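You operate a simulated robot arm through the tools that you are given. There is no shell and no other tool.

The job below is to be done with a simulated robot arm. You get a single attempt, and the scene is never put back.

Task
Put things in order on the packing table. At the end: the white carton from the packing table stands where the black case stood; the white bottle (marked "OIL") and the felt pad on the packing table have changed places; the black case is on the silver steel plate; whatever was shut is shut again. Leave all else as you found it, and nothing knocked over.
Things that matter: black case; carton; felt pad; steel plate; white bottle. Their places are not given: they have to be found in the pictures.

It is judged by the outcome, as a careful person would: the job done as asked, and still so three seconds after it is handed in. It fails if anything else is knocked over, pushed out of place, dropped, spilled or broken.

Robot
A 6-joint arm with a two-finger parallel gripper, fixed in place. Base frame: the origin is at the foot of the arm, x ahead of it, y to its left, z up; the work surface is at about z = 0. Units: m, degrees, N and s.
With the tool pointing down near the work surface it reaches from about 0.14 to 0.58 m from the base axis. Its first joint turns from -66.0 to 66.0 degrees. Payload 2.1 kg.
The tool frame sits at the grasp point between the pads (the TCP): z along the fingers, y along the line on which they close. The tips reach 0.03 m beyond it. Largest opening 0.094 m; finger width 0.028, thickness 0.01; the body of the gripper, 0.05 by 0.096 m, starts 0.055 m behind the TCP.
Orientation is that of the tool frame in the base frame, as a unit quaternion [x, y, z, w]. With the fingers straight down and closing along the base's y, the tool's x points along the base's -x, its y along +y and its z along -z.

Tools
- The arm moves only by the tool play_rows. Its argument "motion" is a list that holds one entry, the list of rows, each a list of 7 numbers: the shift along the tool's x, y, z in m, then the turn, a rotation vector about the tool's x, y, z in degrees, then the opening, from 0 (shut) to 1 (fully open). In form: [[[x, y, z, wx, wy, wz, hand], ...]]. A call has 1 to 20 rows; each row shifts and turns the commanded pose from where the row before left it, along the tool's axes as they then stand. Each row takes 0.2 s and may step no farther than 0.05 m and 8.6 degrees from the row before; otherwise, or with a gripper value out of range, the whole call is refused. A pose out of reach is approached as far as the arm can. The call stops where the force on the tool passes 40 N (or 10 N more than at its start, if that is more) or the arm is blocked; 0.2 s more then pass. Each finger travels about 0.072 m/s and halts on what it meets, pressing with about 20 N; the grip force reading is that of the motor and also rises with nothing between the fingers. The clock runs only during rows and for 0.2 s after the last one: add rows that do not move to give the fingers time. It gives the time, the measured TCP pose, the force on the tool (base axes), the opening and the grip force at its end, in the units of the frame above (readings bear some noise), with the torque about the TCP (base axes, N m) and any sound that the robot's microphone picked up.
- Cameras (640 x 400 px; columns grow to the right, rows downward): "scene" is fixed at [0.0367, -0.3524, 0.4856]; the picture's right is [0.85, -0.53, 0.00], its down [-0.31, -0.50, -0.81] and it looks along [0.43, 0.68, -0.59] (base axes); focal length 322 px, centre (320, 200). "wrist" rides on the gripper at [0.076, 0.014, -0.102] in the tool frame; the picture's right is [-0.18, 0.98, 0.00], its down [-0.75, -0.14, -0.64] and it looks along [-0.63, -0.12, 0.77] (tool axes); focal length 243 px, centre (320, 200).
- get_image(camera): a new picture of that camera. The clock stands still meanwhile.
- locate(camera, pixels): for up to 12 pixels [column, row] of the newest picture of that camera ("zoom" is the newest enlarged one), the place [x, y, z] in the base frame of the surface seen there, good to about 0.002 m, but the place of the scene camera against the robot may be out by one fixed shift of up to 0.025 m in any direction. The clock stands still meanwhile.
- enlarge(camera, box): a new picture of the part [left, top, right, bottom] of that camera's present view, enlarged. The clock stands still meanwhile.
- hand_in(): hands the job in; it is judged then, once.

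Open the gripper and draw the arm clear of the work before you hand the job in, unless the task says otherwise.

The tools are called as name(argument=value, ...) on one line, values as JSON. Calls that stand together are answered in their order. play_rows: Moves the arm, as the interface text tells. Its arguments: {"type":"object","properties":{"motion":{"type":"array","items":{"type":"array","items":{"type":"array","items":{"type":"number"}}}}},"required":["motion"]} The other tools are called the same way: get_image (camera) takes a picture; locate (camera, pixels) gives the place of the surface under pixels of a picture; enlarge (camera, box) takes an enlarged picture of a part of a camera's view; hand_in () hands the job in.

At the start:

```text
clock: 0.0
eef_pos: [0.3486, -0.0202, 0.2379]
tool_rot: [0.0, 1.0, 0.0, -0.001]
wrist_force: [-0.1, -0.3, 0.9]
ft_torque: [-0.01, -0.01, 0.03]
gripper_width: 0.0939
grip_force: 0.1
```

scene: 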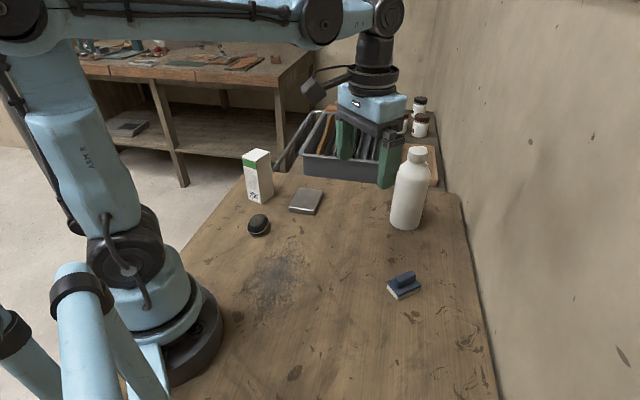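
wrist: 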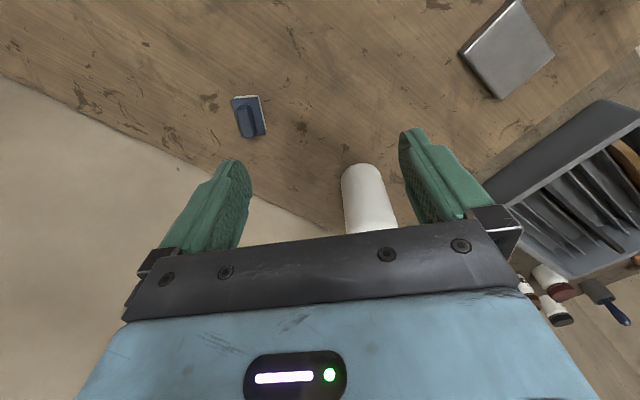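

The scene shows a white carton (258,175), a steel plate (306,201), a dark round thing (259,225), a white bottle (409,190) and a blue block with felt (403,285). I'll enlarge these for a closer look.

enlarge(camera="scene", box=[220, 130, 350, 250])

enlarge(camera="scene", box=[350, 130, 480, 310])

enlarge(camera="scene", box=[260, 80, 460, 210])

```text
3.33 times, centred on (285, 190) of scene
```

zoom: 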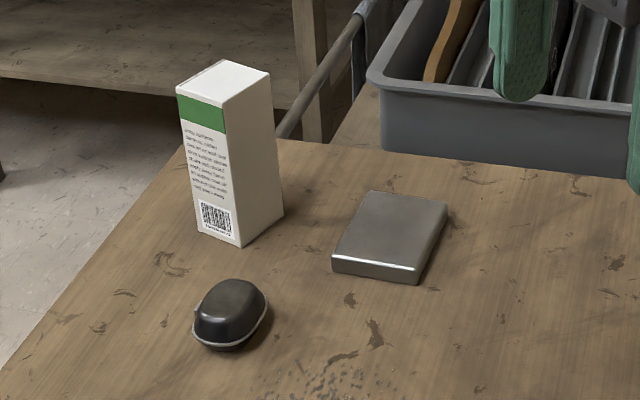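

```text
2.22 times, centred on (415, 220) of scene
```

zoom: 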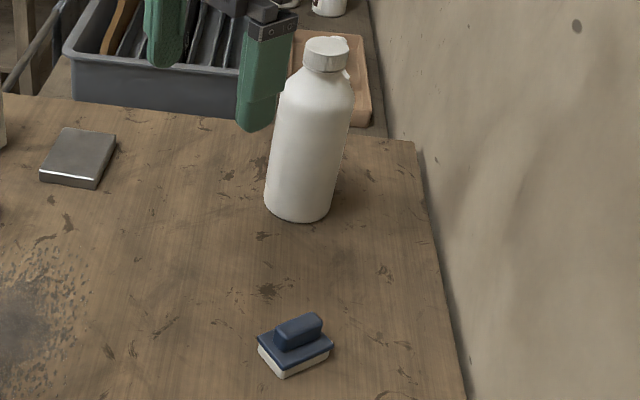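

```text
3.08 times, centred on (360, 145) of scene
```

zoom: 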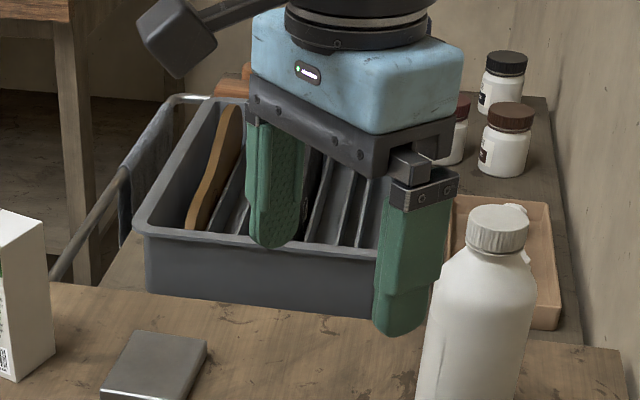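

The black case is the small rounded lidded case; the felt pad has a blue back with a handle. I'll locate points in both the wrist picture and the scene picture, to find the scene camera's shift.

locate(camera="wrist", pixels=[[232, 98], [258, 96], [266, 133], [241, 138], [245, 120], [362, 168], [370, 200], [461, 53], [515, 2], [554, 51], [500, 99], [508, 48]])

locate(camera="scene", pixels=[[388, 287], [401, 299], [421, 290], [404, 277], [404, 280], [409, 190], [418, 150], [406, 228], [306, 200], [259, 222], [258, 153], [262, 190]])

get_image(camera="scene")

get_image(camera="wrist")

```text
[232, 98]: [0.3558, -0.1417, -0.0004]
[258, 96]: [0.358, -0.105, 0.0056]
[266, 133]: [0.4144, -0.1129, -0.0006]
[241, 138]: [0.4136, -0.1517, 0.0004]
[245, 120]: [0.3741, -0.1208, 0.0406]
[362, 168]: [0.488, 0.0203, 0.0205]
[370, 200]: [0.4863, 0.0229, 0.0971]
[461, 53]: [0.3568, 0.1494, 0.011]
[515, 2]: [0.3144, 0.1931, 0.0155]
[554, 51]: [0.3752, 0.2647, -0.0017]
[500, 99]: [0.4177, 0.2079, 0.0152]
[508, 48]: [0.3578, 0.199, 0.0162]
```

```text
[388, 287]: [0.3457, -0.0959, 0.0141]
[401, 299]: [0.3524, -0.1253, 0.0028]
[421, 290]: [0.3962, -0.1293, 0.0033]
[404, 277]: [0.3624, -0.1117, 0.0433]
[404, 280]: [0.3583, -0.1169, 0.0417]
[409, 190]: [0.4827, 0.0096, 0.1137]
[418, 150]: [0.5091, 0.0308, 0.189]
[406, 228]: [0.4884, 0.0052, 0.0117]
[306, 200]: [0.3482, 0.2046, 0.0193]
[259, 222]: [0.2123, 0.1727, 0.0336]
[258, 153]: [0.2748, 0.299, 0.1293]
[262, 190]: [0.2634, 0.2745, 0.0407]
```

```text
taken
```

scene: 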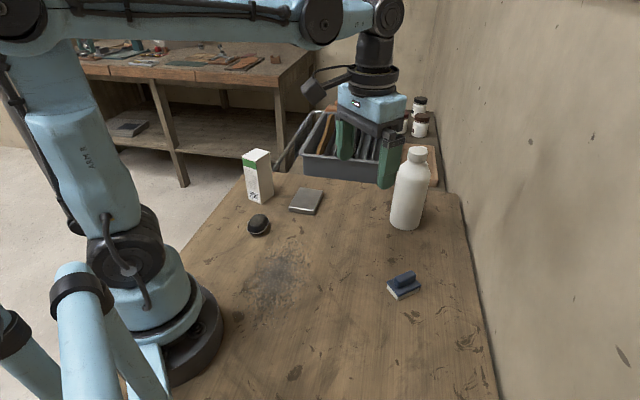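

```text
taken
```

wrist: 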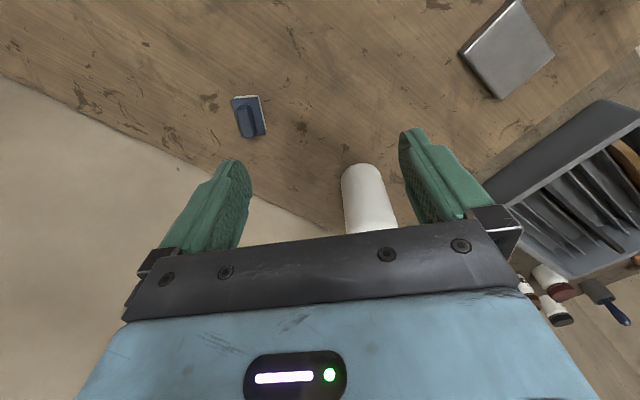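

The pad lies near (0.385,-0.127), the plate near (0.362,0.203), the bottle's front near (0.488,0.02), the case near (0.21,0.17), and the carton near (0.28,0.28). I raise the arm and move it back and left so the wrist camera sees the case and carton.

play_rows(motion=[[[0.026, 0.028, -0.006, 0, 0, 0, 1], [0.026, 0.028, -0.006, 0, 0, 0, 1], [0.026, 0.028, -0.006, 0, 0, 0, 1], [0.026, 0.028, -0.006, 0, 0, 0, 1], [0.026, 0.028, -0.006, 0, 0, 0, 1], [0, 0, 0, 0, 0, 0, 1]]])

get_image(camera="wrist")

get_image(camera="scene")

```text
clock: 1.4
eef_pos: [0.2194, 0.12, 0.2672]
tool_rot: [0.001, 1.0, 0.0, 0.0]
wrist_force: [-0.1, -0.2, -0.5]
ft_torque: [-0.01, -0.01, 0.0]
gripper_width: 0.0938
grip_force: 0.0
```

```text
taken
```

wrist: 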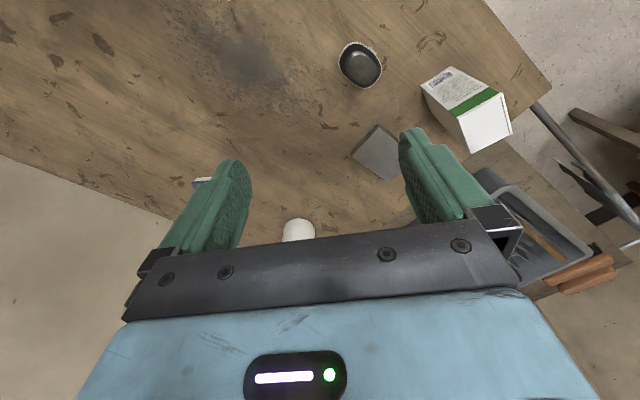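

```text
taken
```

scene: 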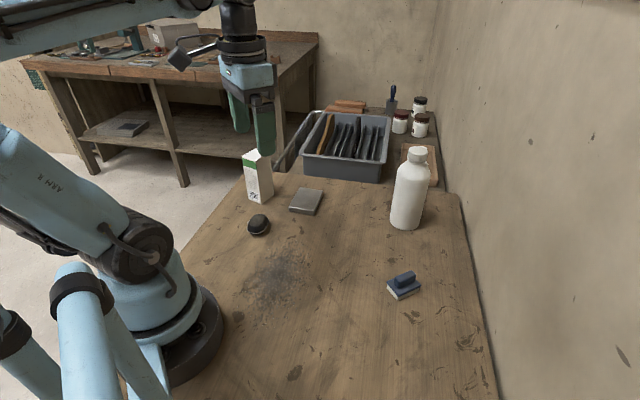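

The case is now at wrist (360,65) and the carton at (465,105). I enlarge that part of the wrist picture.

enlarge(camera="wrist", box=[310, 20, 430, 95])

locate(camera="wrist", pixels=[[338, 60], [352, 42], [374, 50], [382, 75], [365, 90], [343, 76], [360, 65], [352, 50], [372, 80], [368, 55], [348, 72], [320, 50]])

locate(camera="wrist", pixels=[[421, 86], [451, 67], [497, 90], [511, 132], [475, 153], [459, 115], [470, 90], [485, 120], [350, 153], [378, 125], [398, 140], [385, 178]])

```text
5.33 times, centred on (370, 58) of wrist
```

zoom: 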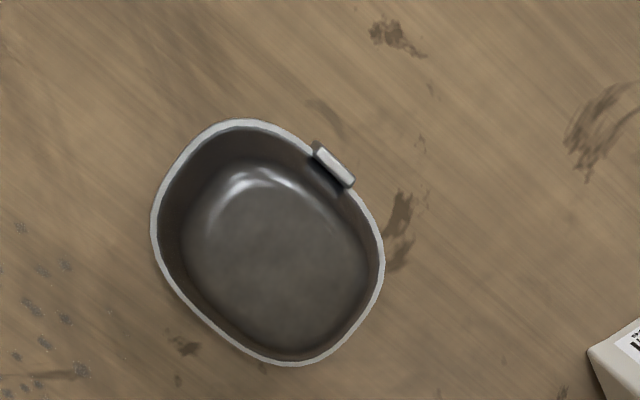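

```text
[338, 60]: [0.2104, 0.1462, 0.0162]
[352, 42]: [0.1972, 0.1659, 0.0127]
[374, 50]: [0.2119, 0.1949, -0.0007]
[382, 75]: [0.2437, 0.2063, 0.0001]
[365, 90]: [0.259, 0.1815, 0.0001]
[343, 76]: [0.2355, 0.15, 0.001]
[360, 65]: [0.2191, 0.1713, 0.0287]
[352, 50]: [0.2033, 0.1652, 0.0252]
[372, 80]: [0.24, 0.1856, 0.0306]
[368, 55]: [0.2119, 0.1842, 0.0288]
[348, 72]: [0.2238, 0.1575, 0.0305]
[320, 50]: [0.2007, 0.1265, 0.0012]
```

```text
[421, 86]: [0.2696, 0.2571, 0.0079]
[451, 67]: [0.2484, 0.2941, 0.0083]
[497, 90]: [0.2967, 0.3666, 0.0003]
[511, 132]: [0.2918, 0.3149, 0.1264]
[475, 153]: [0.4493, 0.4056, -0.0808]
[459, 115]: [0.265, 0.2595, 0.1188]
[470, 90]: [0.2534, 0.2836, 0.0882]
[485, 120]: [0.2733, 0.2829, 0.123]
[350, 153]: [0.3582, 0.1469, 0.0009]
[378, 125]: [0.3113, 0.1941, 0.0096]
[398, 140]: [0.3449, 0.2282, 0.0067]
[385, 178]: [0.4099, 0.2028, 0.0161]
```

The case is shut, with a small latch or hinge tab at zoom (335,165). I locate its rim outline in the zoomed picture to get its axes.

locate(camera="zoom", pixels=[[153, 230], [185, 155], [240, 124], [300, 142], [335, 168], [365, 210], [382, 265], [345, 335], [285, 360], [215, 325], [170, 280], [270, 250]])

enlarge(camera="scene", box=[235, 205, 285, 245])

enlarge(camera="scene", box=[235, 140, 295, 215])

```text
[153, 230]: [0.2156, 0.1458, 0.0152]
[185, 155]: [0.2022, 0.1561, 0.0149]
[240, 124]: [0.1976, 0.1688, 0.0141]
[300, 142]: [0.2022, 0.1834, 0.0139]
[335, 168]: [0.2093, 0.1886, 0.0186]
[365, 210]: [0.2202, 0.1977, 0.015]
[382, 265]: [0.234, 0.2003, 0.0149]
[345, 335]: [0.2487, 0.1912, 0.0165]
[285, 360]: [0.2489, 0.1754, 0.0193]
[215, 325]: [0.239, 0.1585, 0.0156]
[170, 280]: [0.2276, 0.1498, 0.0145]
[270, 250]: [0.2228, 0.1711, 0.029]
```

```text
10.00 times, centred on (260, 225) of scene
```

zoom: 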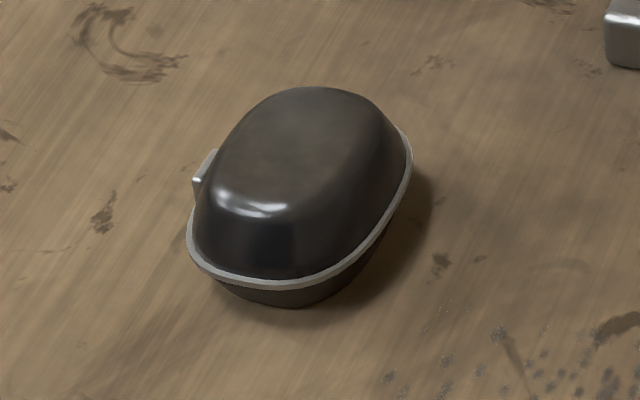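

```text
5.33 times, centred on (265, 178) of scene
```

zoom: 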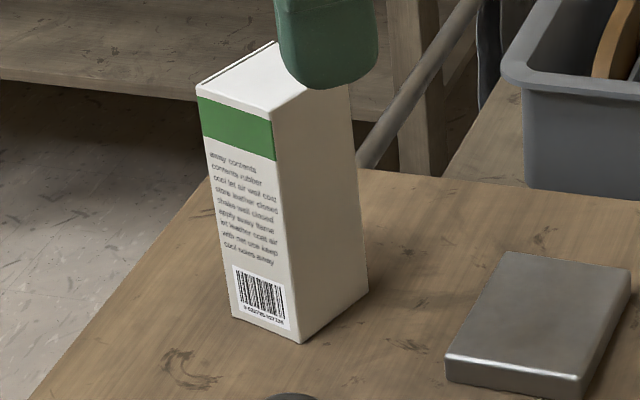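

The case's rim centres at about (0.224,0.175), its long axis at ~41° (0.058 m), its narrow axis ~0.044 m with the latch on that side. I'll grip along the long axis so the latch isn't pressed; I move above it and turn the tool by 49°.

play_rows(motion=[[[-0.0025, 0.0275, 0.02, 0, 0, 0, 1], [-0.0025, 0.0275, 0.02, 0, 0, 0, 1], [0, 0, 0.015, 0, 0, 8.1667, 1], [0, 0, 0.015, 0, 0, 8.1667, 1], [0, 0, 0.015, 0, 0, 8.1667, 1], [0, 0, 0.015, 0, 0, 8.1667, 1], [0, 0, 0.015, 0, 0, 8.1667, 1], [0, 0, 0.015, 0, 0, 8.1667, 1], [0, 0, 0, 0, 0, 0, 1], [0, 0, 0, 0, 0, 0, 1]]])

get_image(camera="wrist")

get_image(camera="scene")

```text
clock: 3.6
eef_pos: [0.225, 0.1745, 0.138]
tool_rot: [0.416, 0.91, 0.0, 0.0]
wrist_force: [0.2, -0.3, -0.3]
ft_torque: [-0.01, 0.01, 0.01]
gripper_width: 0.0939
grip_force: 0.0
```

```text
taken
```

wrist: 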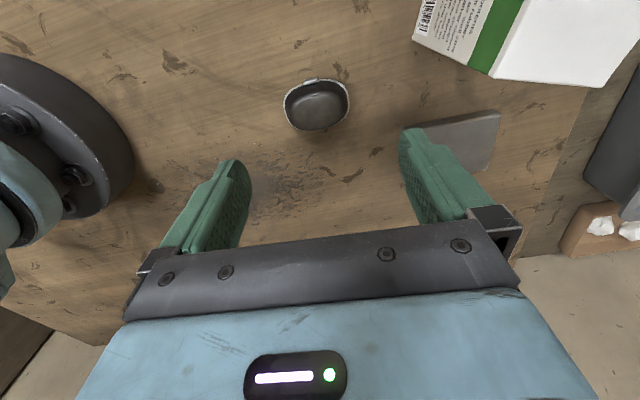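

```text
taken
```

scene: 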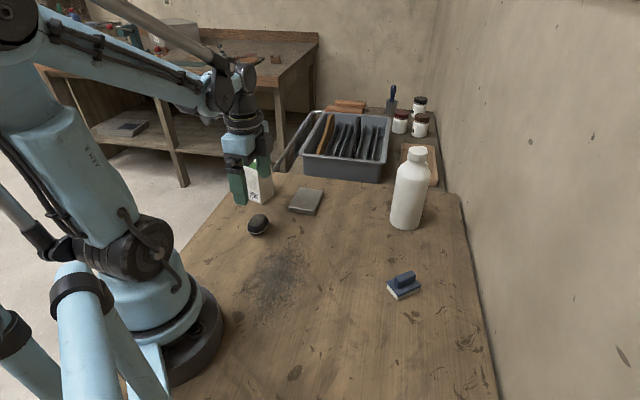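

The case at wrist (316,105) is centred between the fingers and its long axis lies along the closing line, with the latch at the top. I refine the case's, carton's and plate's measurements from this closer view.

enlarge(camera="wrist", box=[270, 65, 366, 145])

locate(camera="wrist", pixels=[[285, 103], [349, 97], [317, 82], [317, 131], [316, 105], [305, 80], [413, 37], [488, 73], [586, 86], [605, 40], [540, 50], [640, 10]])

locate(camera="wrist", pixels=[[500, 111], [485, 172], [470, 140], [440, 130], [405, 126], [450, 150], [495, 140]])

```text
5.00 times, centred on (318, 105) of wrist
```

zoom: 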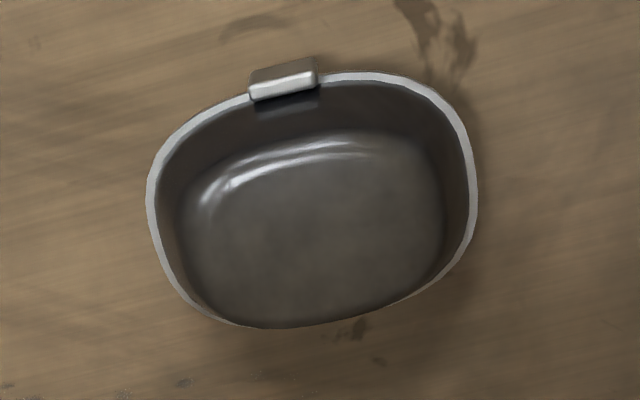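

```text
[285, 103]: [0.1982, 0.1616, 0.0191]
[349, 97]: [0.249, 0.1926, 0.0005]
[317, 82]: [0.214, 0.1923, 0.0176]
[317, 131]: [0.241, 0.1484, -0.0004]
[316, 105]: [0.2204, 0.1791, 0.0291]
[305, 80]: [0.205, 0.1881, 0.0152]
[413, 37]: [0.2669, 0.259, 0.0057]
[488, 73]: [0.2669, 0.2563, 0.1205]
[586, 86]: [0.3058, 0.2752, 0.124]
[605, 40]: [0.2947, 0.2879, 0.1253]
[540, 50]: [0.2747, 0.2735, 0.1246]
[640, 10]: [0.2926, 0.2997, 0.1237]
```

```text
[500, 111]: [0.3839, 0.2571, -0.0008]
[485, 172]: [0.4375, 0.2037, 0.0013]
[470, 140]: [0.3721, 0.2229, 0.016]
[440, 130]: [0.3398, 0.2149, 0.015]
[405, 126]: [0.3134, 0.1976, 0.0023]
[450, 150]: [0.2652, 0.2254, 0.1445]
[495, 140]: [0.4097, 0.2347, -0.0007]
```

I locate the rim in the zoomed picture once more to confirm the axis before descending.

locate(camera="zoom", pixels=[[150, 200], [168, 145], [220, 105], [283, 85], [380, 78], [440, 105], [470, 160], [473, 220], [440, 270], [185, 290], [158, 245], [320, 230]])

```text
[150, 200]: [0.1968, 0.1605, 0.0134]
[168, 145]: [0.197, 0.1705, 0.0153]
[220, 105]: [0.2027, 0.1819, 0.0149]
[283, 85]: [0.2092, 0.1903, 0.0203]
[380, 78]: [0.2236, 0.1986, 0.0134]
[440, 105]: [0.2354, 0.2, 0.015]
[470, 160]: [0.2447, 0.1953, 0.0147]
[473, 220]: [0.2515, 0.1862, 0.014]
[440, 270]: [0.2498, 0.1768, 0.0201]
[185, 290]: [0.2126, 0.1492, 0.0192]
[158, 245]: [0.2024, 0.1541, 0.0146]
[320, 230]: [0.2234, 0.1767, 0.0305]
```

The rim centre refines to (0.225,0.174), so the tool is aligned. I descend with the fingers open to TCP z≈0.034, straight down around the case.

play_rows(motion=[[[0, 0, 0.035, 0, 0, 0, 1], [0, 0, 0.035, 0, 0, 0, 1], [0, 0, 0.02, 0, 0, 0, 1], [0, 0, 0.014, 0, 0, 0, 1], [0, 0, 0, 0, 0, 0, 1]]])

get_image(camera="wrist")

enlarge(camera="scene", box=[210, 150, 320, 250])

```text
clock: 4.8
eef_pos: [0.2238, 0.1747, 0.034]
tool_rot: [0.415, 0.91, 0.0, 0.0]
wrist_force: [0.1, -0.1, 0.0]
ft_torque: [0.0, -0.01, 0.02]
gripper_width: 0.0939
grip_force: 0.0
```

```text
taken
```

wrist: 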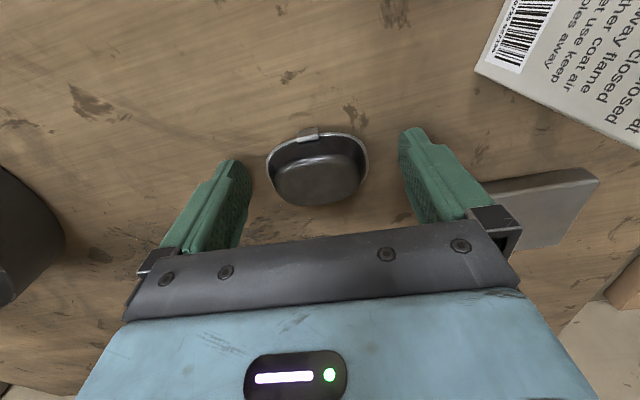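

```text
4.00 times, centred on (265, 200) of scene
```

zoom: 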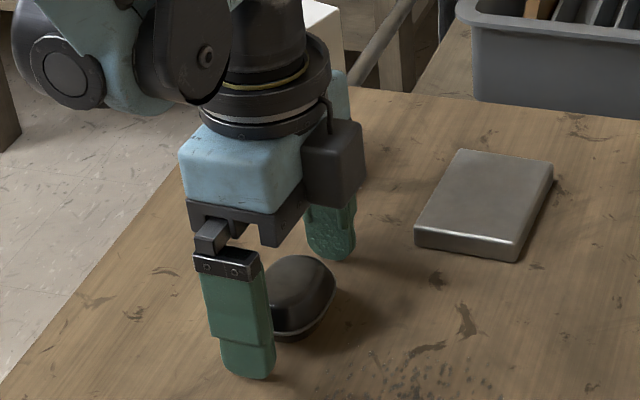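

The case sits centred between the fingers at wrist (317,175), nothing touched. I close on it.

play_rows(motion=[[[0, 0, 0, 0, 0, 0, 0.8], [0, 0, 0, 0, 0, 0, 0.65], [0, 0, 0, 0, 0, 0, 0.5], [0, 0, 0, 0, 0, 0, 0.4], [0, 0, 0, 0, 0, 0, 0.4]]])

get_image(camera="wrist")

```text
clock: 6.0
eef_pos: [0.2236, 0.1748, 0.0348]
tool_rot: [0.416, 0.909, 0.0, 0.001]
wrist_force: [0.2, 0.4, 0.5]
ft_torque: [-0.01, 0.01, 0.02]
gripper_width: 0.056
grip_force: 20.6
```

```text
taken
```

wrist: 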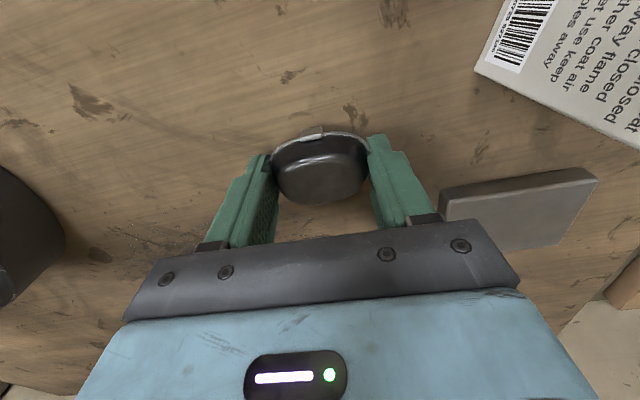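

Gripped at 0.056 m with 20.6 N. I lift slowly by 0.06 m and check that the case stays shut and held.

play_rows(motion=[[[0, 0, -0.01, 0, 0, 0, 0.4], [0, 0, -0.015, 0, 0, 0, 0.4], [0, 0, -0.02, 0, 0, 0, 0.4], [0, 0, -0.02, 0, 0, 0, 0.4], [0, 0, 0, 0, 0, 0, 0.4]]])

get_image(camera="wrist")

enlarge(camera="scene", box=[210, 130, 320, 250])

```text
clock: 7.2
eef_pos: [0.2214, 0.1755, 0.099]
tool_rot: [0.415, 0.91, 0.0, 0.0]
wrist_force: [0.5, 0.6, -0.4]
ft_torque: [0.01, 0.01, -0.01]
gripper_width: 0.0559
grip_force: 20.4
```

```text
taken
```

wrist: 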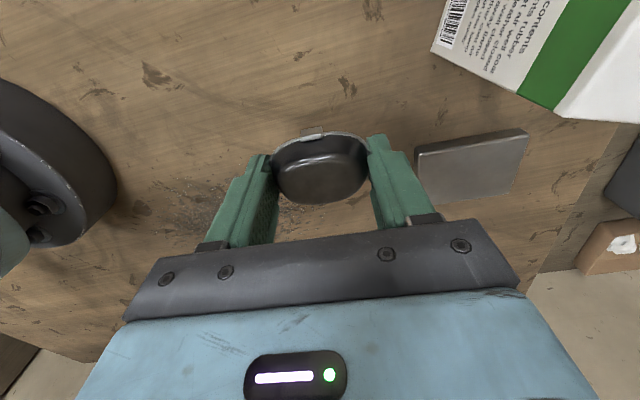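

```text
3.33 times, centred on (265, 190) of scene
```

zoom: 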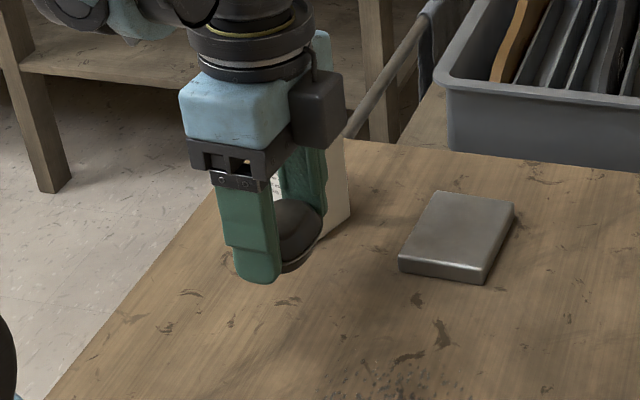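

The case is held and shut. Now I measure the plate's top corners in the current wrist picture and in the scene.

locate(camera="wrist", pixels=[[418, 158], [525, 138], [513, 190], [430, 199], [470, 165], [418, 148], [525, 131], [450, 170], [500, 160]])

enlarge(camera="wrist", box=[400, 115, 540, 215])

```text
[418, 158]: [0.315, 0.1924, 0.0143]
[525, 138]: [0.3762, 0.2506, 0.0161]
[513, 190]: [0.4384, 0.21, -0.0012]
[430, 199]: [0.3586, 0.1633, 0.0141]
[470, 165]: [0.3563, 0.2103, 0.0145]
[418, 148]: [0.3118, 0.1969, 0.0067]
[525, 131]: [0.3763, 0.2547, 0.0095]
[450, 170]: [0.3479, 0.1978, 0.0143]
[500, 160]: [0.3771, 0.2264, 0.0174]
```

```text
4.00 times, centred on (470, 165) of wrist
```

zoom: 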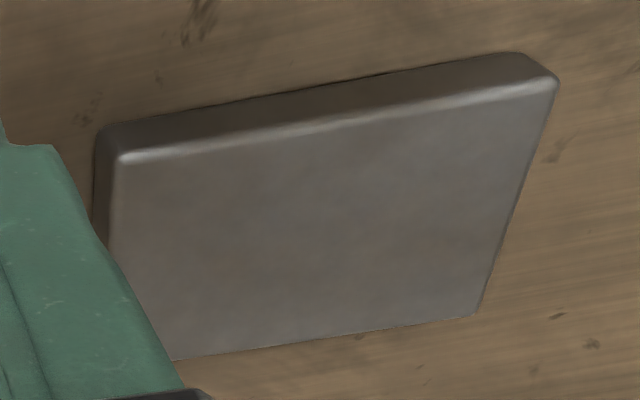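

I check the plate's far right corner and edges in the zoom to get its centre and angle exactly.

locate(camera="zoom", pixels=[[125, 160], [548, 82], [472, 310], [185, 352], [330, 125], [510, 200], [320, 325], [330, 225]])

```text
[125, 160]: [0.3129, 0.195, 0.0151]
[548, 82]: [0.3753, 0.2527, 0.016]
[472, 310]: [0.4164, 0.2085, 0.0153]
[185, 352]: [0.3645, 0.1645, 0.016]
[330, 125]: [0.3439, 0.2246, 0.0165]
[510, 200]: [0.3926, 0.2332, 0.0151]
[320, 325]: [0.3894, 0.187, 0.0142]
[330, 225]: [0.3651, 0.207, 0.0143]
```

The plate's centre is (0.3655,0.201), its long side at 43°. With the present yaw the wrist camera would come down on the carton's corner near (0.306,0.276), so I raise, carry the case over the plate and turn the tool the other way around (first ~92°).

play_rows(motion=[[[0, 0, -0.03, 0, 0, 0, 0.4], [0, 0, -0.03, 0, 0, 0, 0.4], [-0.0182, 0.0312, 0, 0, 0, 0, 0.4], [-0.0182, 0.0312, 0, 0, 0, 0, 0.4], [-0.0182, 0.0312, 0, 0, 0, 0, 0.4], [-0.0182, 0.0312, 0, 0, 0, 0, 0.4], [0, 0, 0, 0, 0, -8.4, 0.4], [0, 0, 0, 0, 0, -8.4, 0.4], [0, 0, 0, 0, 0, -8.4, 0.4], [0, 0, 0, 0, 0, -8.4, 0.4], [0, 0, 0, 0, 0, -8.4, 0.4], [0, 0, 0, 0, 0, -8.4, 0.4], [0, 0, 0, 0, 0, -8.4, 0.4], [0, 0, 0, 0, 0, -8.4, 0.4], [0, 0, 0, 0, 0, -8.4, 0.4], [0, 0, 0, 0, 0, -8.4, 0.4], [0, 0, 0, 0, 0, -8, 0.4], [0, 0, 0, 0, 0, 0, 0.4]]])

get_image(camera="wrist")

get_image(camera="scene")

```text
clock: 11.0
eef_pos: [0.3648, 0.2025, 0.1595]
tool_rot: [-0.368, 0.93, 0.0, 0.0]
wrist_force: [-0.2, 0.0, -1.7]
ft_torque: [-0.02, 0.0, -0.03]
gripper_width: 0.0558
grip_force: 19.7
```

```text
taken
```

wrist: 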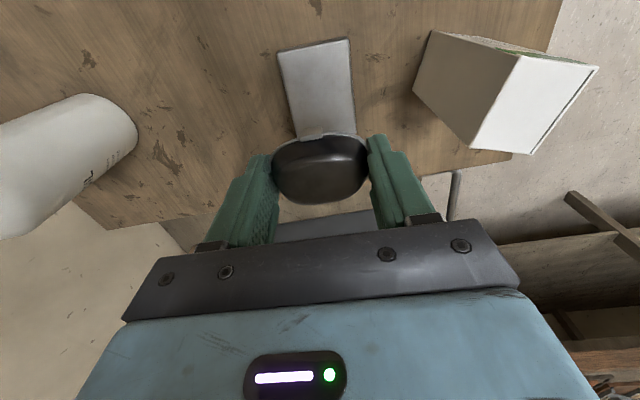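

```text
taken
```

scene: 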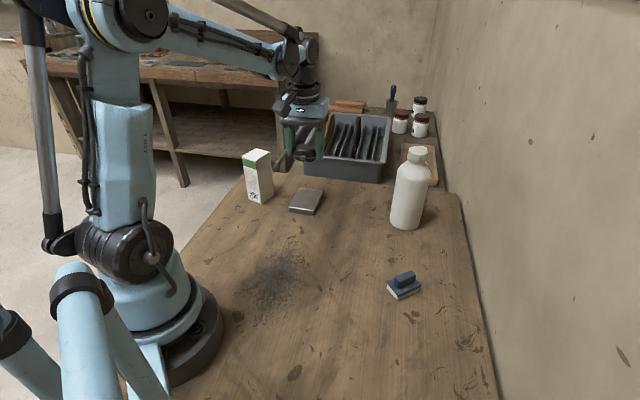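

The turn works; the text on the bottle is visible at wrist (110,155). I turn the remaining 90° so the case's long axis lies along the plate's.

play_rows(motion=[[[0, 0, 0, 0, 0, -8.2, 0.4], [0, 0, 0, 0, 0, -8.2, 0.4], [0, 0, 0, 0, 0, -8.2, 0.4], [0, 0, 0, 0, 0, -8.2, 0.4], [0, 0, 0, 0, 0, -8.2, 0.4], [0, 0, 0, 0, 0, -8.2, 0.4], [0, 0, 0, 0, 0, -8.2, 0.4], [0, 0, 0, 0, 0, -8.2, 0.4], [0, 0, 0, 0, 0, -8.2, 0.4], [0, 0, 0, 0, 0, -8.2, 0.4], [0, 0, 0, 0, 0, -8, 0.4], [0, 0, 0, 0, 0, 0, 0.4], [0, 0, 0, 0, 0, 0, 0.4]]])

get_image(camera="wrist")

get_image(camera="scene")

```text
clock: 13.8
eef_pos: [0.365, 0.202, 0.1586]
tool_rot: [0.917, -0.398, 0.001, 0.0]
wrist_force: [0.3, 0.4, 0.0]
ft_torque: [0.01, 0.0, -0.03]
gripper_width: 0.0557
grip_force: 19.7
```

```text
taken
```

wrist: 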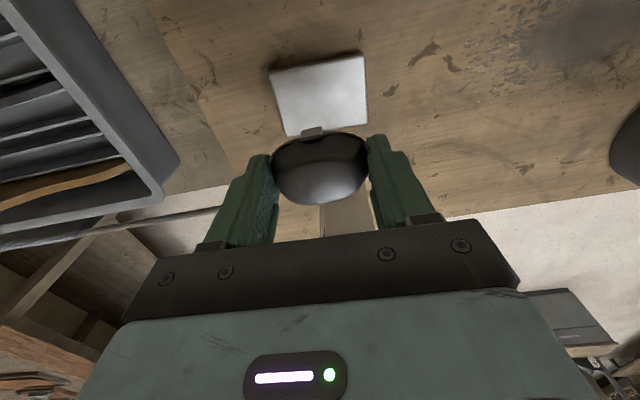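

```text
taken
```

scene: 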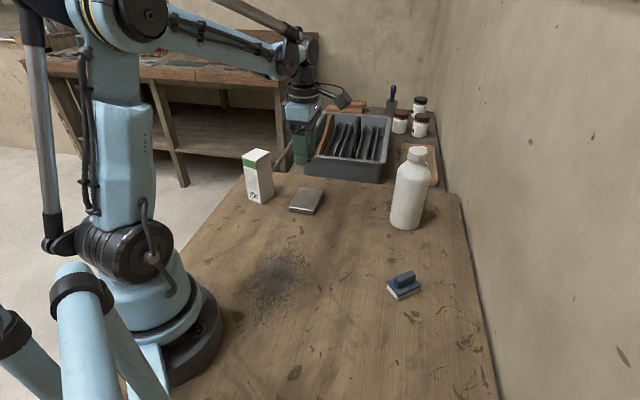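

The case is now over the plate with the camera on the clear side. I check the plate corners and the case in this picture.

locate(camera="wrist", pixels=[[272, 76], [363, 58], [366, 124], [287, 134], [330, 95], [312, 133], [320, 170], [275, 155], [366, 148]])

enlarge(camera="wrist", box=[240, 40, 400, 220])

```text
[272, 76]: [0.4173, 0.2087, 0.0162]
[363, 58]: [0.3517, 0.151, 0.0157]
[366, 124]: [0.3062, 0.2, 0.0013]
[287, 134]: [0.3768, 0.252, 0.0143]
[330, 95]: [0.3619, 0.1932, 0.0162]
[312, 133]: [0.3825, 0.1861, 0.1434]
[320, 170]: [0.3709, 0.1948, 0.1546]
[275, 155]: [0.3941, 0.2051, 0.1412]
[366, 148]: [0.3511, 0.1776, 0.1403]
```

```text
2.22 times, centred on (320, 130) of wrist
```

zoom: 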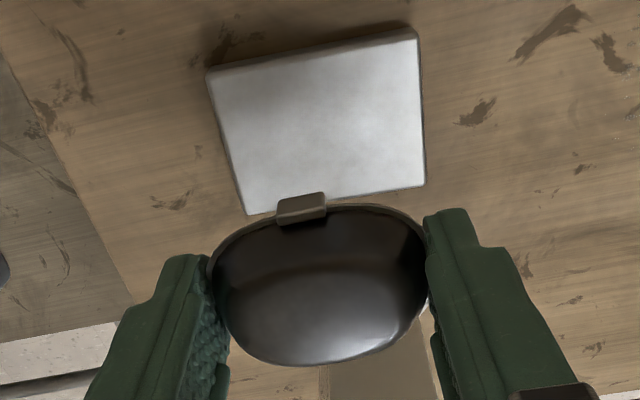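

The plate centre agrees (0.365,0.2015) and the case is directly above. I descend to just above the plate (TCP z≈0.055).

play_rows(motion=[[[0.0018, 0, 0.03, 0, 0, 0, 0.4], [0, 0, 0.03, 0, 0, 0, 0.4], [0, 0, 0.025, 0, 0, 0, 0.4], [0, 0, 0.012, 0, 0, 0, 0.4], [0, 0, 0.006, 0, 0, 0, 0.4], [0, 0, 0, 0, 0, 0, 0.4]]])

get_image(camera="wrist")

enlarge(camera="scene", box=[240, 130, 360, 230])

```text
clock: 15.2
eef_pos: [0.3665, 0.1989, 0.0554]
tool_rot: [0.917, -0.398, 0.0, 0.0]
wrist_force: [-0.2, 0.0, -1.6]
ft_torque: [0.01, 0.0, -0.01]
gripper_width: 0.0559
grip_force: 20.2
```

```text
taken
```

wrist: 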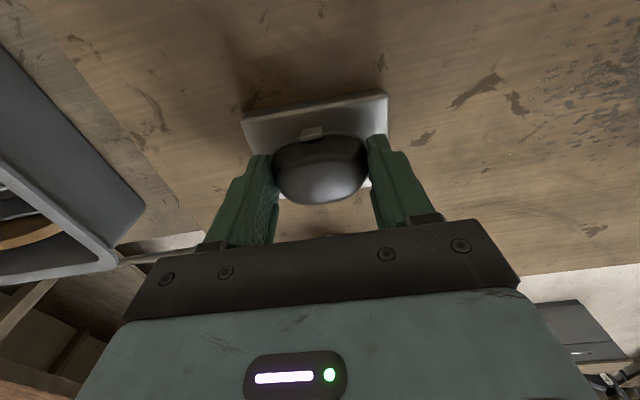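

```text
4.00 times, centred on (300, 180) of scene
```

zoom: 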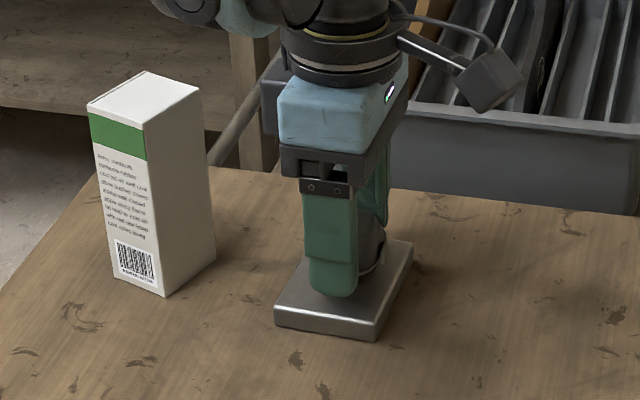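

All clear; the camera hangs over free table. I lower in small steps and watch the vertical force.

play_rows(motion=[[[0, 0, 0.002, 0, 0, 0, 0.4], [0, 0, 0.001, 0, 0, 0, 0.4], [0, 0, 0, 0, 0, 0, 0.4]]])

play_rows(motion=[[[0, 0, 0.001, 0, 0, 0, 0.4], [0, 0, 0.001, 0, 0, 0, 0.4], [0, 0, 0, 0, 0, 0, 0.4]]])

```text
clock: 16.0
eef_pos: [0.3652, 0.1995, 0.0515]
tool_rot: [0.917, -0.399, 0.0, 0.0]
wrist_force: [-0.1, -0.2, -1.0]
ft_torque: [-0.02, -0.01, 0.0]
gripper_width: 0.0559
grip_force: 20.4
```

```text
clock: 16.8
eef_pos: [0.3661, 0.1998, 0.0509]
tool_rot: [0.917, -0.399, 0.0, 0.0]
wrist_force: [-0.7, -0.2, -2.1]
ft_torque: [0.02, 0.0, 0.06]
gripper_width: 0.056
grip_force: 19.8
```

No contact yet (fz −2.1). I lower another millimetre at a time.

play_rows(motion=[[[0, 0, 0.001, 0, 0, 0, 0.4], [0, 0, 0, 0, 0, 0, 0.4]]])

play_rows(motion=[[[0, 0, 0.001, 0, 0, 0, 0.4], [0, 0, 0, 0, 0, 0, 0.4]]])

enlarge(camera="scene", box=[270, 165, 350, 225])

```text
clock: 17.4
eef_pos: [0.3657, 0.2001, 0.0502]
tool_rot: [0.917, -0.4, 0.0, 0.0]
wrist_force: [0.4, -0.5, 0.0]
ft_torque: [-0.01, -0.02, 0.01]
gripper_width: 0.0558
grip_force: 19.6
```

```text
clock: 18.0
eef_pos: [0.367, 0.1991, 0.0499]
tool_rot: [0.916, -0.4, 0.0, 0.001]
wrist_force: [-0.5, -1.3, 10.6]
ft_torque: [-0.02, 0.04, 0.01]
gripper_width: 0.0558
grip_force: 20.1
```

```text
6.67 times, centred on (310, 195) of scene
```

zoom: 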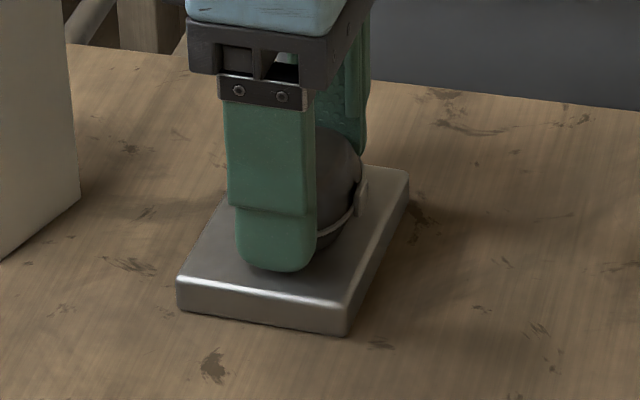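

Contact reads 10.6 N, so the case rests on the plate. I release by opening gradually, then lift straight up.

play_rows(motion=[[[0, 0, -0.0005, 0, 0, 0, 0.6], [0, 0, 0, 0, 0, 0, 0.68], [0, 0, 0, 0, 0, 0, 0.78], [0, 0, 0, 0, 0, 0, 0.85], [0, 0, 0, 0, 0, 0, 0.85]]])

get_image(camera="wrist")

```text
clock: 19.2
eef_pos: [0.366, 0.2001, 0.0509]
tool_rot: [0.917, -0.399, 0.0, 0.0]
wrist_force: [-0.7, -0.1, -0.3]
ft_torque: [-0.04, -0.03, 0.03]
gripper_width: 0.0798
grip_force: 0.1
```

```text
taken
```

wrist: 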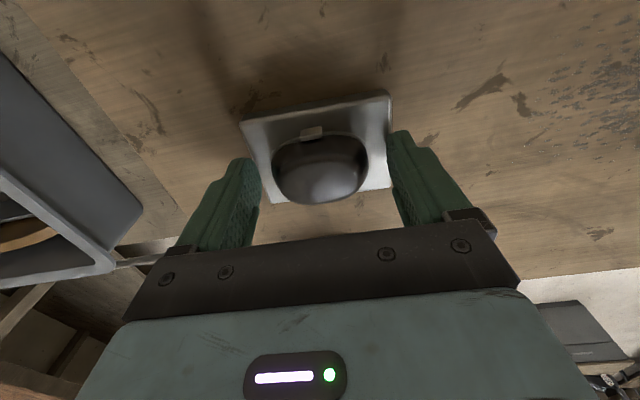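

The case sits shut and centred on the plate at wrist (318,165). I lift clear, move over the carton near (0.277,0.285) at z≈0.22, and turn 18° to its sides.

play_rows(motion=[[[0, 0, -0.02, 0, 0, 0, 0.9], [0, 0, -0.04, 0, 0, 0, 1], [0, 0, -0.045, 0, 0, 0, 1], [0, 0, -0.045, 0, 0, 0, 1], [0, 0, -0.02, 0, 0, 0, 1], [-0.041, 0.0024, 0, 0, 0, 0, 1], [-0.041, 0.0024, 0, 0, 0, 0, 1], [-0.041, 0.0024, 0, 0, 0, 0, 1], [0, 0, 0, 0, 0, 6, 1], [0, 0, 0, 0, 0, 6, 1], [0, 0, 0, 0, 0, 6, 1], [0, 0, 0, 0, 0, 0, 1]]])

get_image(camera="wrist")

get_image(camera="scene")

```text
clock: 21.8
eef_pos: [0.278, 0.2848, 0.2194]
tool_rot: [0.843, -0.538, 0.0, 0.0]
wrist_force: [-0.5, 0.1, 0.7]
ft_torque: [-0.01, 0.03, -0.02]
gripper_width: 0.0941
grip_force: 0.0
```

```text
taken
```

wrist: 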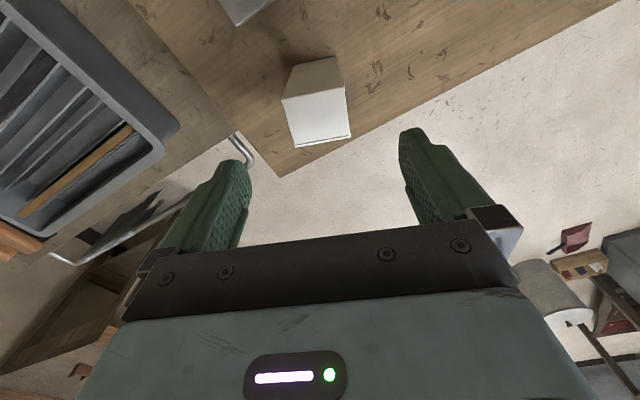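

```text
taken
```

scene: 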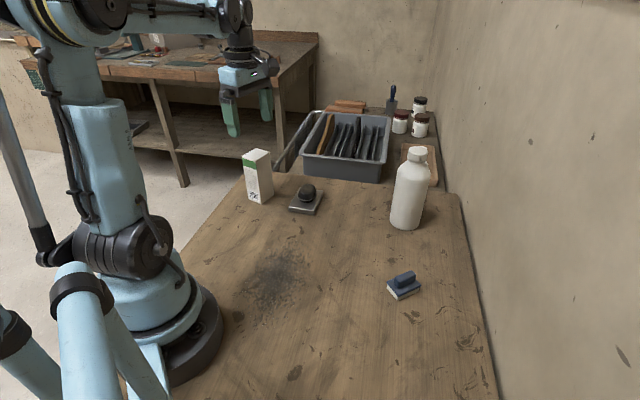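

The case stands on the plate at scene (306,195). The carton's top is at wrist (318,115); I enlarge it and locate its top corners.

enlarge(camera="wrist", box=[265, 45, 375, 160])

locate(camera="wrist", pixels=[[284, 101], [344, 90], [349, 135], [296, 144], [318, 115], [293, 67], [337, 58], [315, 75]])

enlarge(camera="scene", box=[235, 140, 335, 220])

```text
3.48 times, centred on (320, 102) of wrist
```

zoom: 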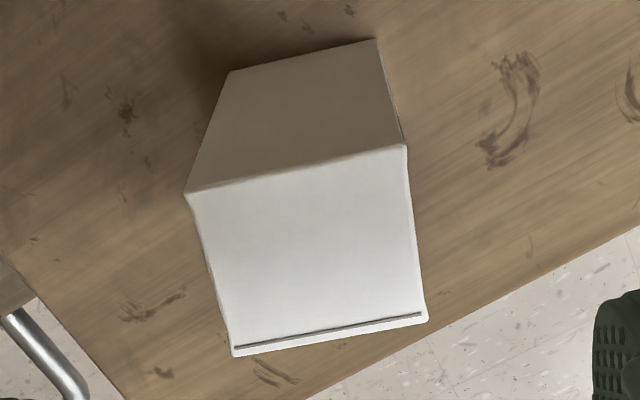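

```text
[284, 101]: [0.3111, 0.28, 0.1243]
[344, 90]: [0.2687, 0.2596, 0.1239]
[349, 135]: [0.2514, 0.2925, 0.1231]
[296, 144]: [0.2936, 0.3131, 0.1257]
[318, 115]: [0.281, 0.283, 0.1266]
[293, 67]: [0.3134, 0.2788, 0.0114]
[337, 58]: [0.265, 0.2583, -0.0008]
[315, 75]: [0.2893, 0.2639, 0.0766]
```

```text
5.00 times, centred on (285, 180) of scene
```

zoom: 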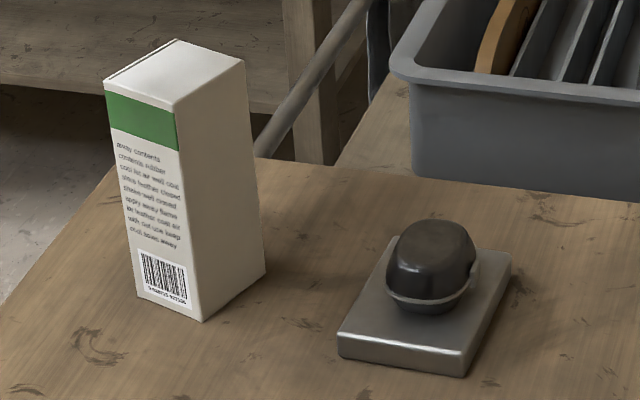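

The carton's centre is (0.281,0.286), sides at 26°, about 0.046 × 0.038, height 0.125, top shut. I align and lower to TCP z≈0.08 so the gripper body stays above its top.

play_rows(motion=[[[0, -0.0035, 0, 0, 0, -1, 1], [0, 0, 0.04, 0, 0, 0, 1], [0, 0, 0.04, 0, 0, 0, 1], [0, 0, 0.035, 0, 0, 0, 1], [0, 0, 0.024, 0, 0, 0, 1], [0, 0, 0, 0, 0, 0, 1]]])

get_image(camera="wrist")

enlarge(camera="scene", box=[210, 120, 330, 220])

```text
clock: 23.2
eef_pos: [0.2814, 0.2858, 0.0815]
tool_rot: [0.848, -0.53, 0.0, 0.001]
wrist_force: [-0.2, -1.0, -0.2]
ft_torque: [0.0, 0.01, 0.0]
gripper_width: 0.0941
grip_force: 0.0
```

```text
taken
```

wrist: 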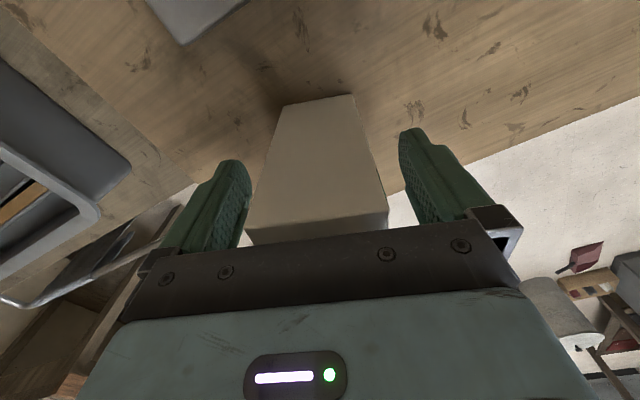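

```text
4.00 times, centred on (270, 170) of scene
```

zoom: 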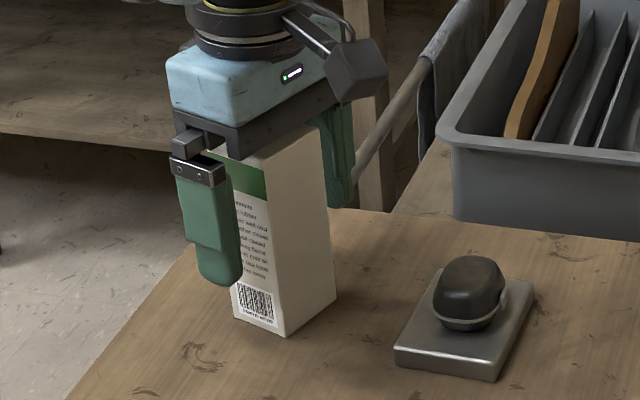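

The carton is between the fingers. I close on it.

play_rows(motion=[[[0, 0, 0, 0, 0, 0, 0.8], [0, 0, 0, 0, 0, 0, 0.65], [0, 0, 0, 0, 0, 0, 0.52], [0, 0, 0, 0, 0, 0, 0.4], [0, 0, 0, 0, 0, 0, 0.3], [0, 0, 0, 0, 0, 0, 0.3]]])

get_image(camera="wrist")

```text
clock: 24.6
eef_pos: [0.2803, 0.2848, 0.0811]
tool_rot: [0.848, -0.53, 0.001, 0.0]
wrist_force: [1.0, 0.4, -0.4]
ft_torque: [-0.01, -0.01, 0.01]
gripper_width: 0.0561
grip_force: 19.8
```

```text
taken
```

wrist: 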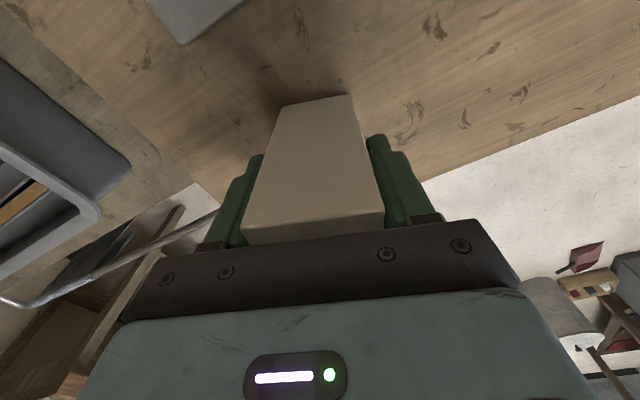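

The width reads 0.056 m, wider than I estimated. I look closer for real contact on both sides.

enlarge(camera="wrist", box=[200, 80, 440, 250])

enlarge(camera="scene", box=[220, 130, 310, 215])

```text
2.35 times, centred on (320, 165) of wrist
```

zoom: 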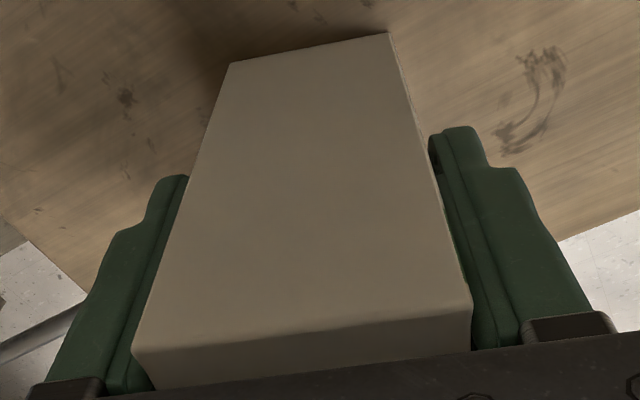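

```text
4.71 times, centred on (265, 172) of scene
```

zoom: 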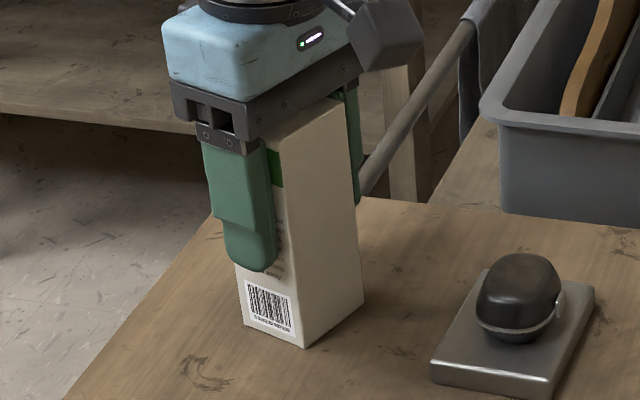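

Both pads touch the carton. I measure its faces once more to know its true centre relative to the tool before carrying it.

locate(camera="wrist", pixels=[[285, 110], [350, 98], [270, 140], [363, 135], [258, 180], [375, 175], [247, 226], [382, 212], [320, 150], [320, 215]])

```text
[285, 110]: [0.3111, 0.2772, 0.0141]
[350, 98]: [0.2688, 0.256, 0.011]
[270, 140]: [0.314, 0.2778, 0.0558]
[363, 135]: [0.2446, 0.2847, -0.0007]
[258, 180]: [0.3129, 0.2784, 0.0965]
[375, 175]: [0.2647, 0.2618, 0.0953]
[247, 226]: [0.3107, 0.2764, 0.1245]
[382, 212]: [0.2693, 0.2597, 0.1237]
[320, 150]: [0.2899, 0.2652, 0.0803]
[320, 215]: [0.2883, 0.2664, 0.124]
```

Width is consistent with real contact and the carton's centre is within ~1 mm of the tool. I lift it 0.05 m and check.

play_rows(motion=[[[0, 0, -0.01, 0, 0, 0, 0.3], [0, 0, -0.02, 0, 0, 0, 0.3], [0, 0, -0.02, 0, 0, 0, 0.3], [0, 0, 0, 0, 0, 0, 0.3]]])

enlarge(camera="scene", box=[210, 110, 330, 215])

get_image(camera="wrist")

```text
clock: 25.6
eef_pos: [0.2807, 0.2863, 0.129]
tool_rot: [0.848, -0.53, -0.001, 0.0]
wrist_force: [-0.2, -0.5, 0.1]
ft_torque: [-0.02, 0.01, 0.04]
gripper_width: 0.0561
grip_force: 20.2
```

```text
3.81 times, centred on (270, 162) of scene
```

zoom: 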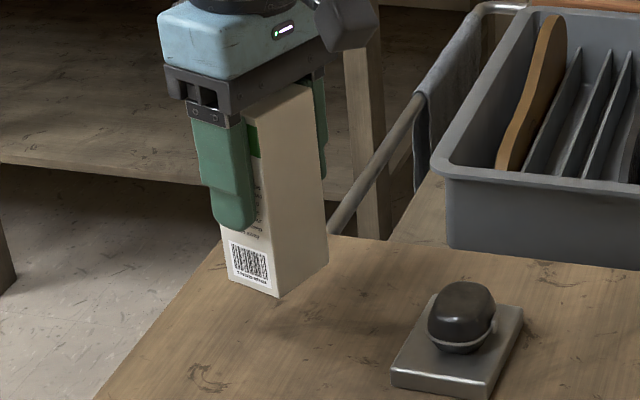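

```text
taken
```

wrist: 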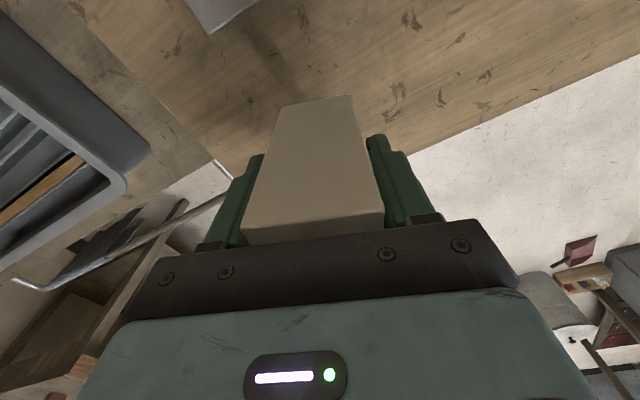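

The carton is held upright. I carry it to the case's old place (0.224,0.174) at this height.

play_rows(motion=[[[0.0186, 0.0249, 0, 0, 0, 0, 0.3], [0.0186, 0.0249, 0, 0, 0, 0, 0.3], [0.0186, 0.0249, 0, 0, 0, 0, 0.3], [0.0186, 0.0249, 0, 0, 0, 0, 0.3], [0, 0, 0, 0, 0, 0, 0.3], [0, 0, 0, 0, 0, 0, 0.3]]])

get_image(camera="scene")

get_image(camera="wrist")

```text
clock: 27.0
eef_pos: [0.2222, 0.1758, 0.1293]
tool_rot: [0.848, -0.53, 0.001, 0.0]
wrist_force: [0.5, -0.5, -0.6]
ft_torque: [0.0, 0.0, 0.01]
gripper_width: 0.0559
grip_force: 19.7
```

```text
taken
```

scene: 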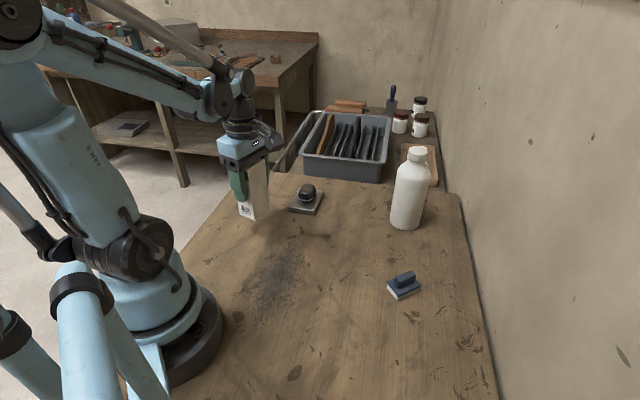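

```text
taken
```

wrist: 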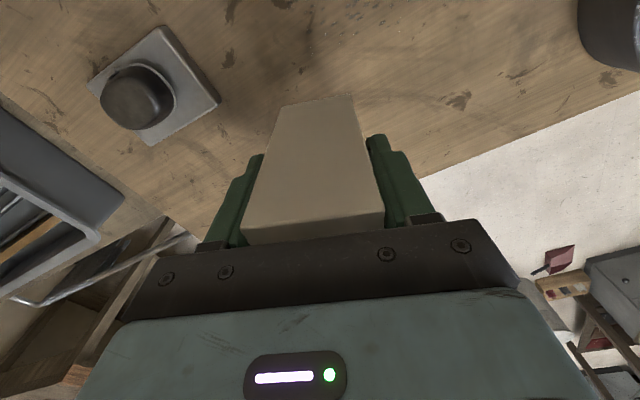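

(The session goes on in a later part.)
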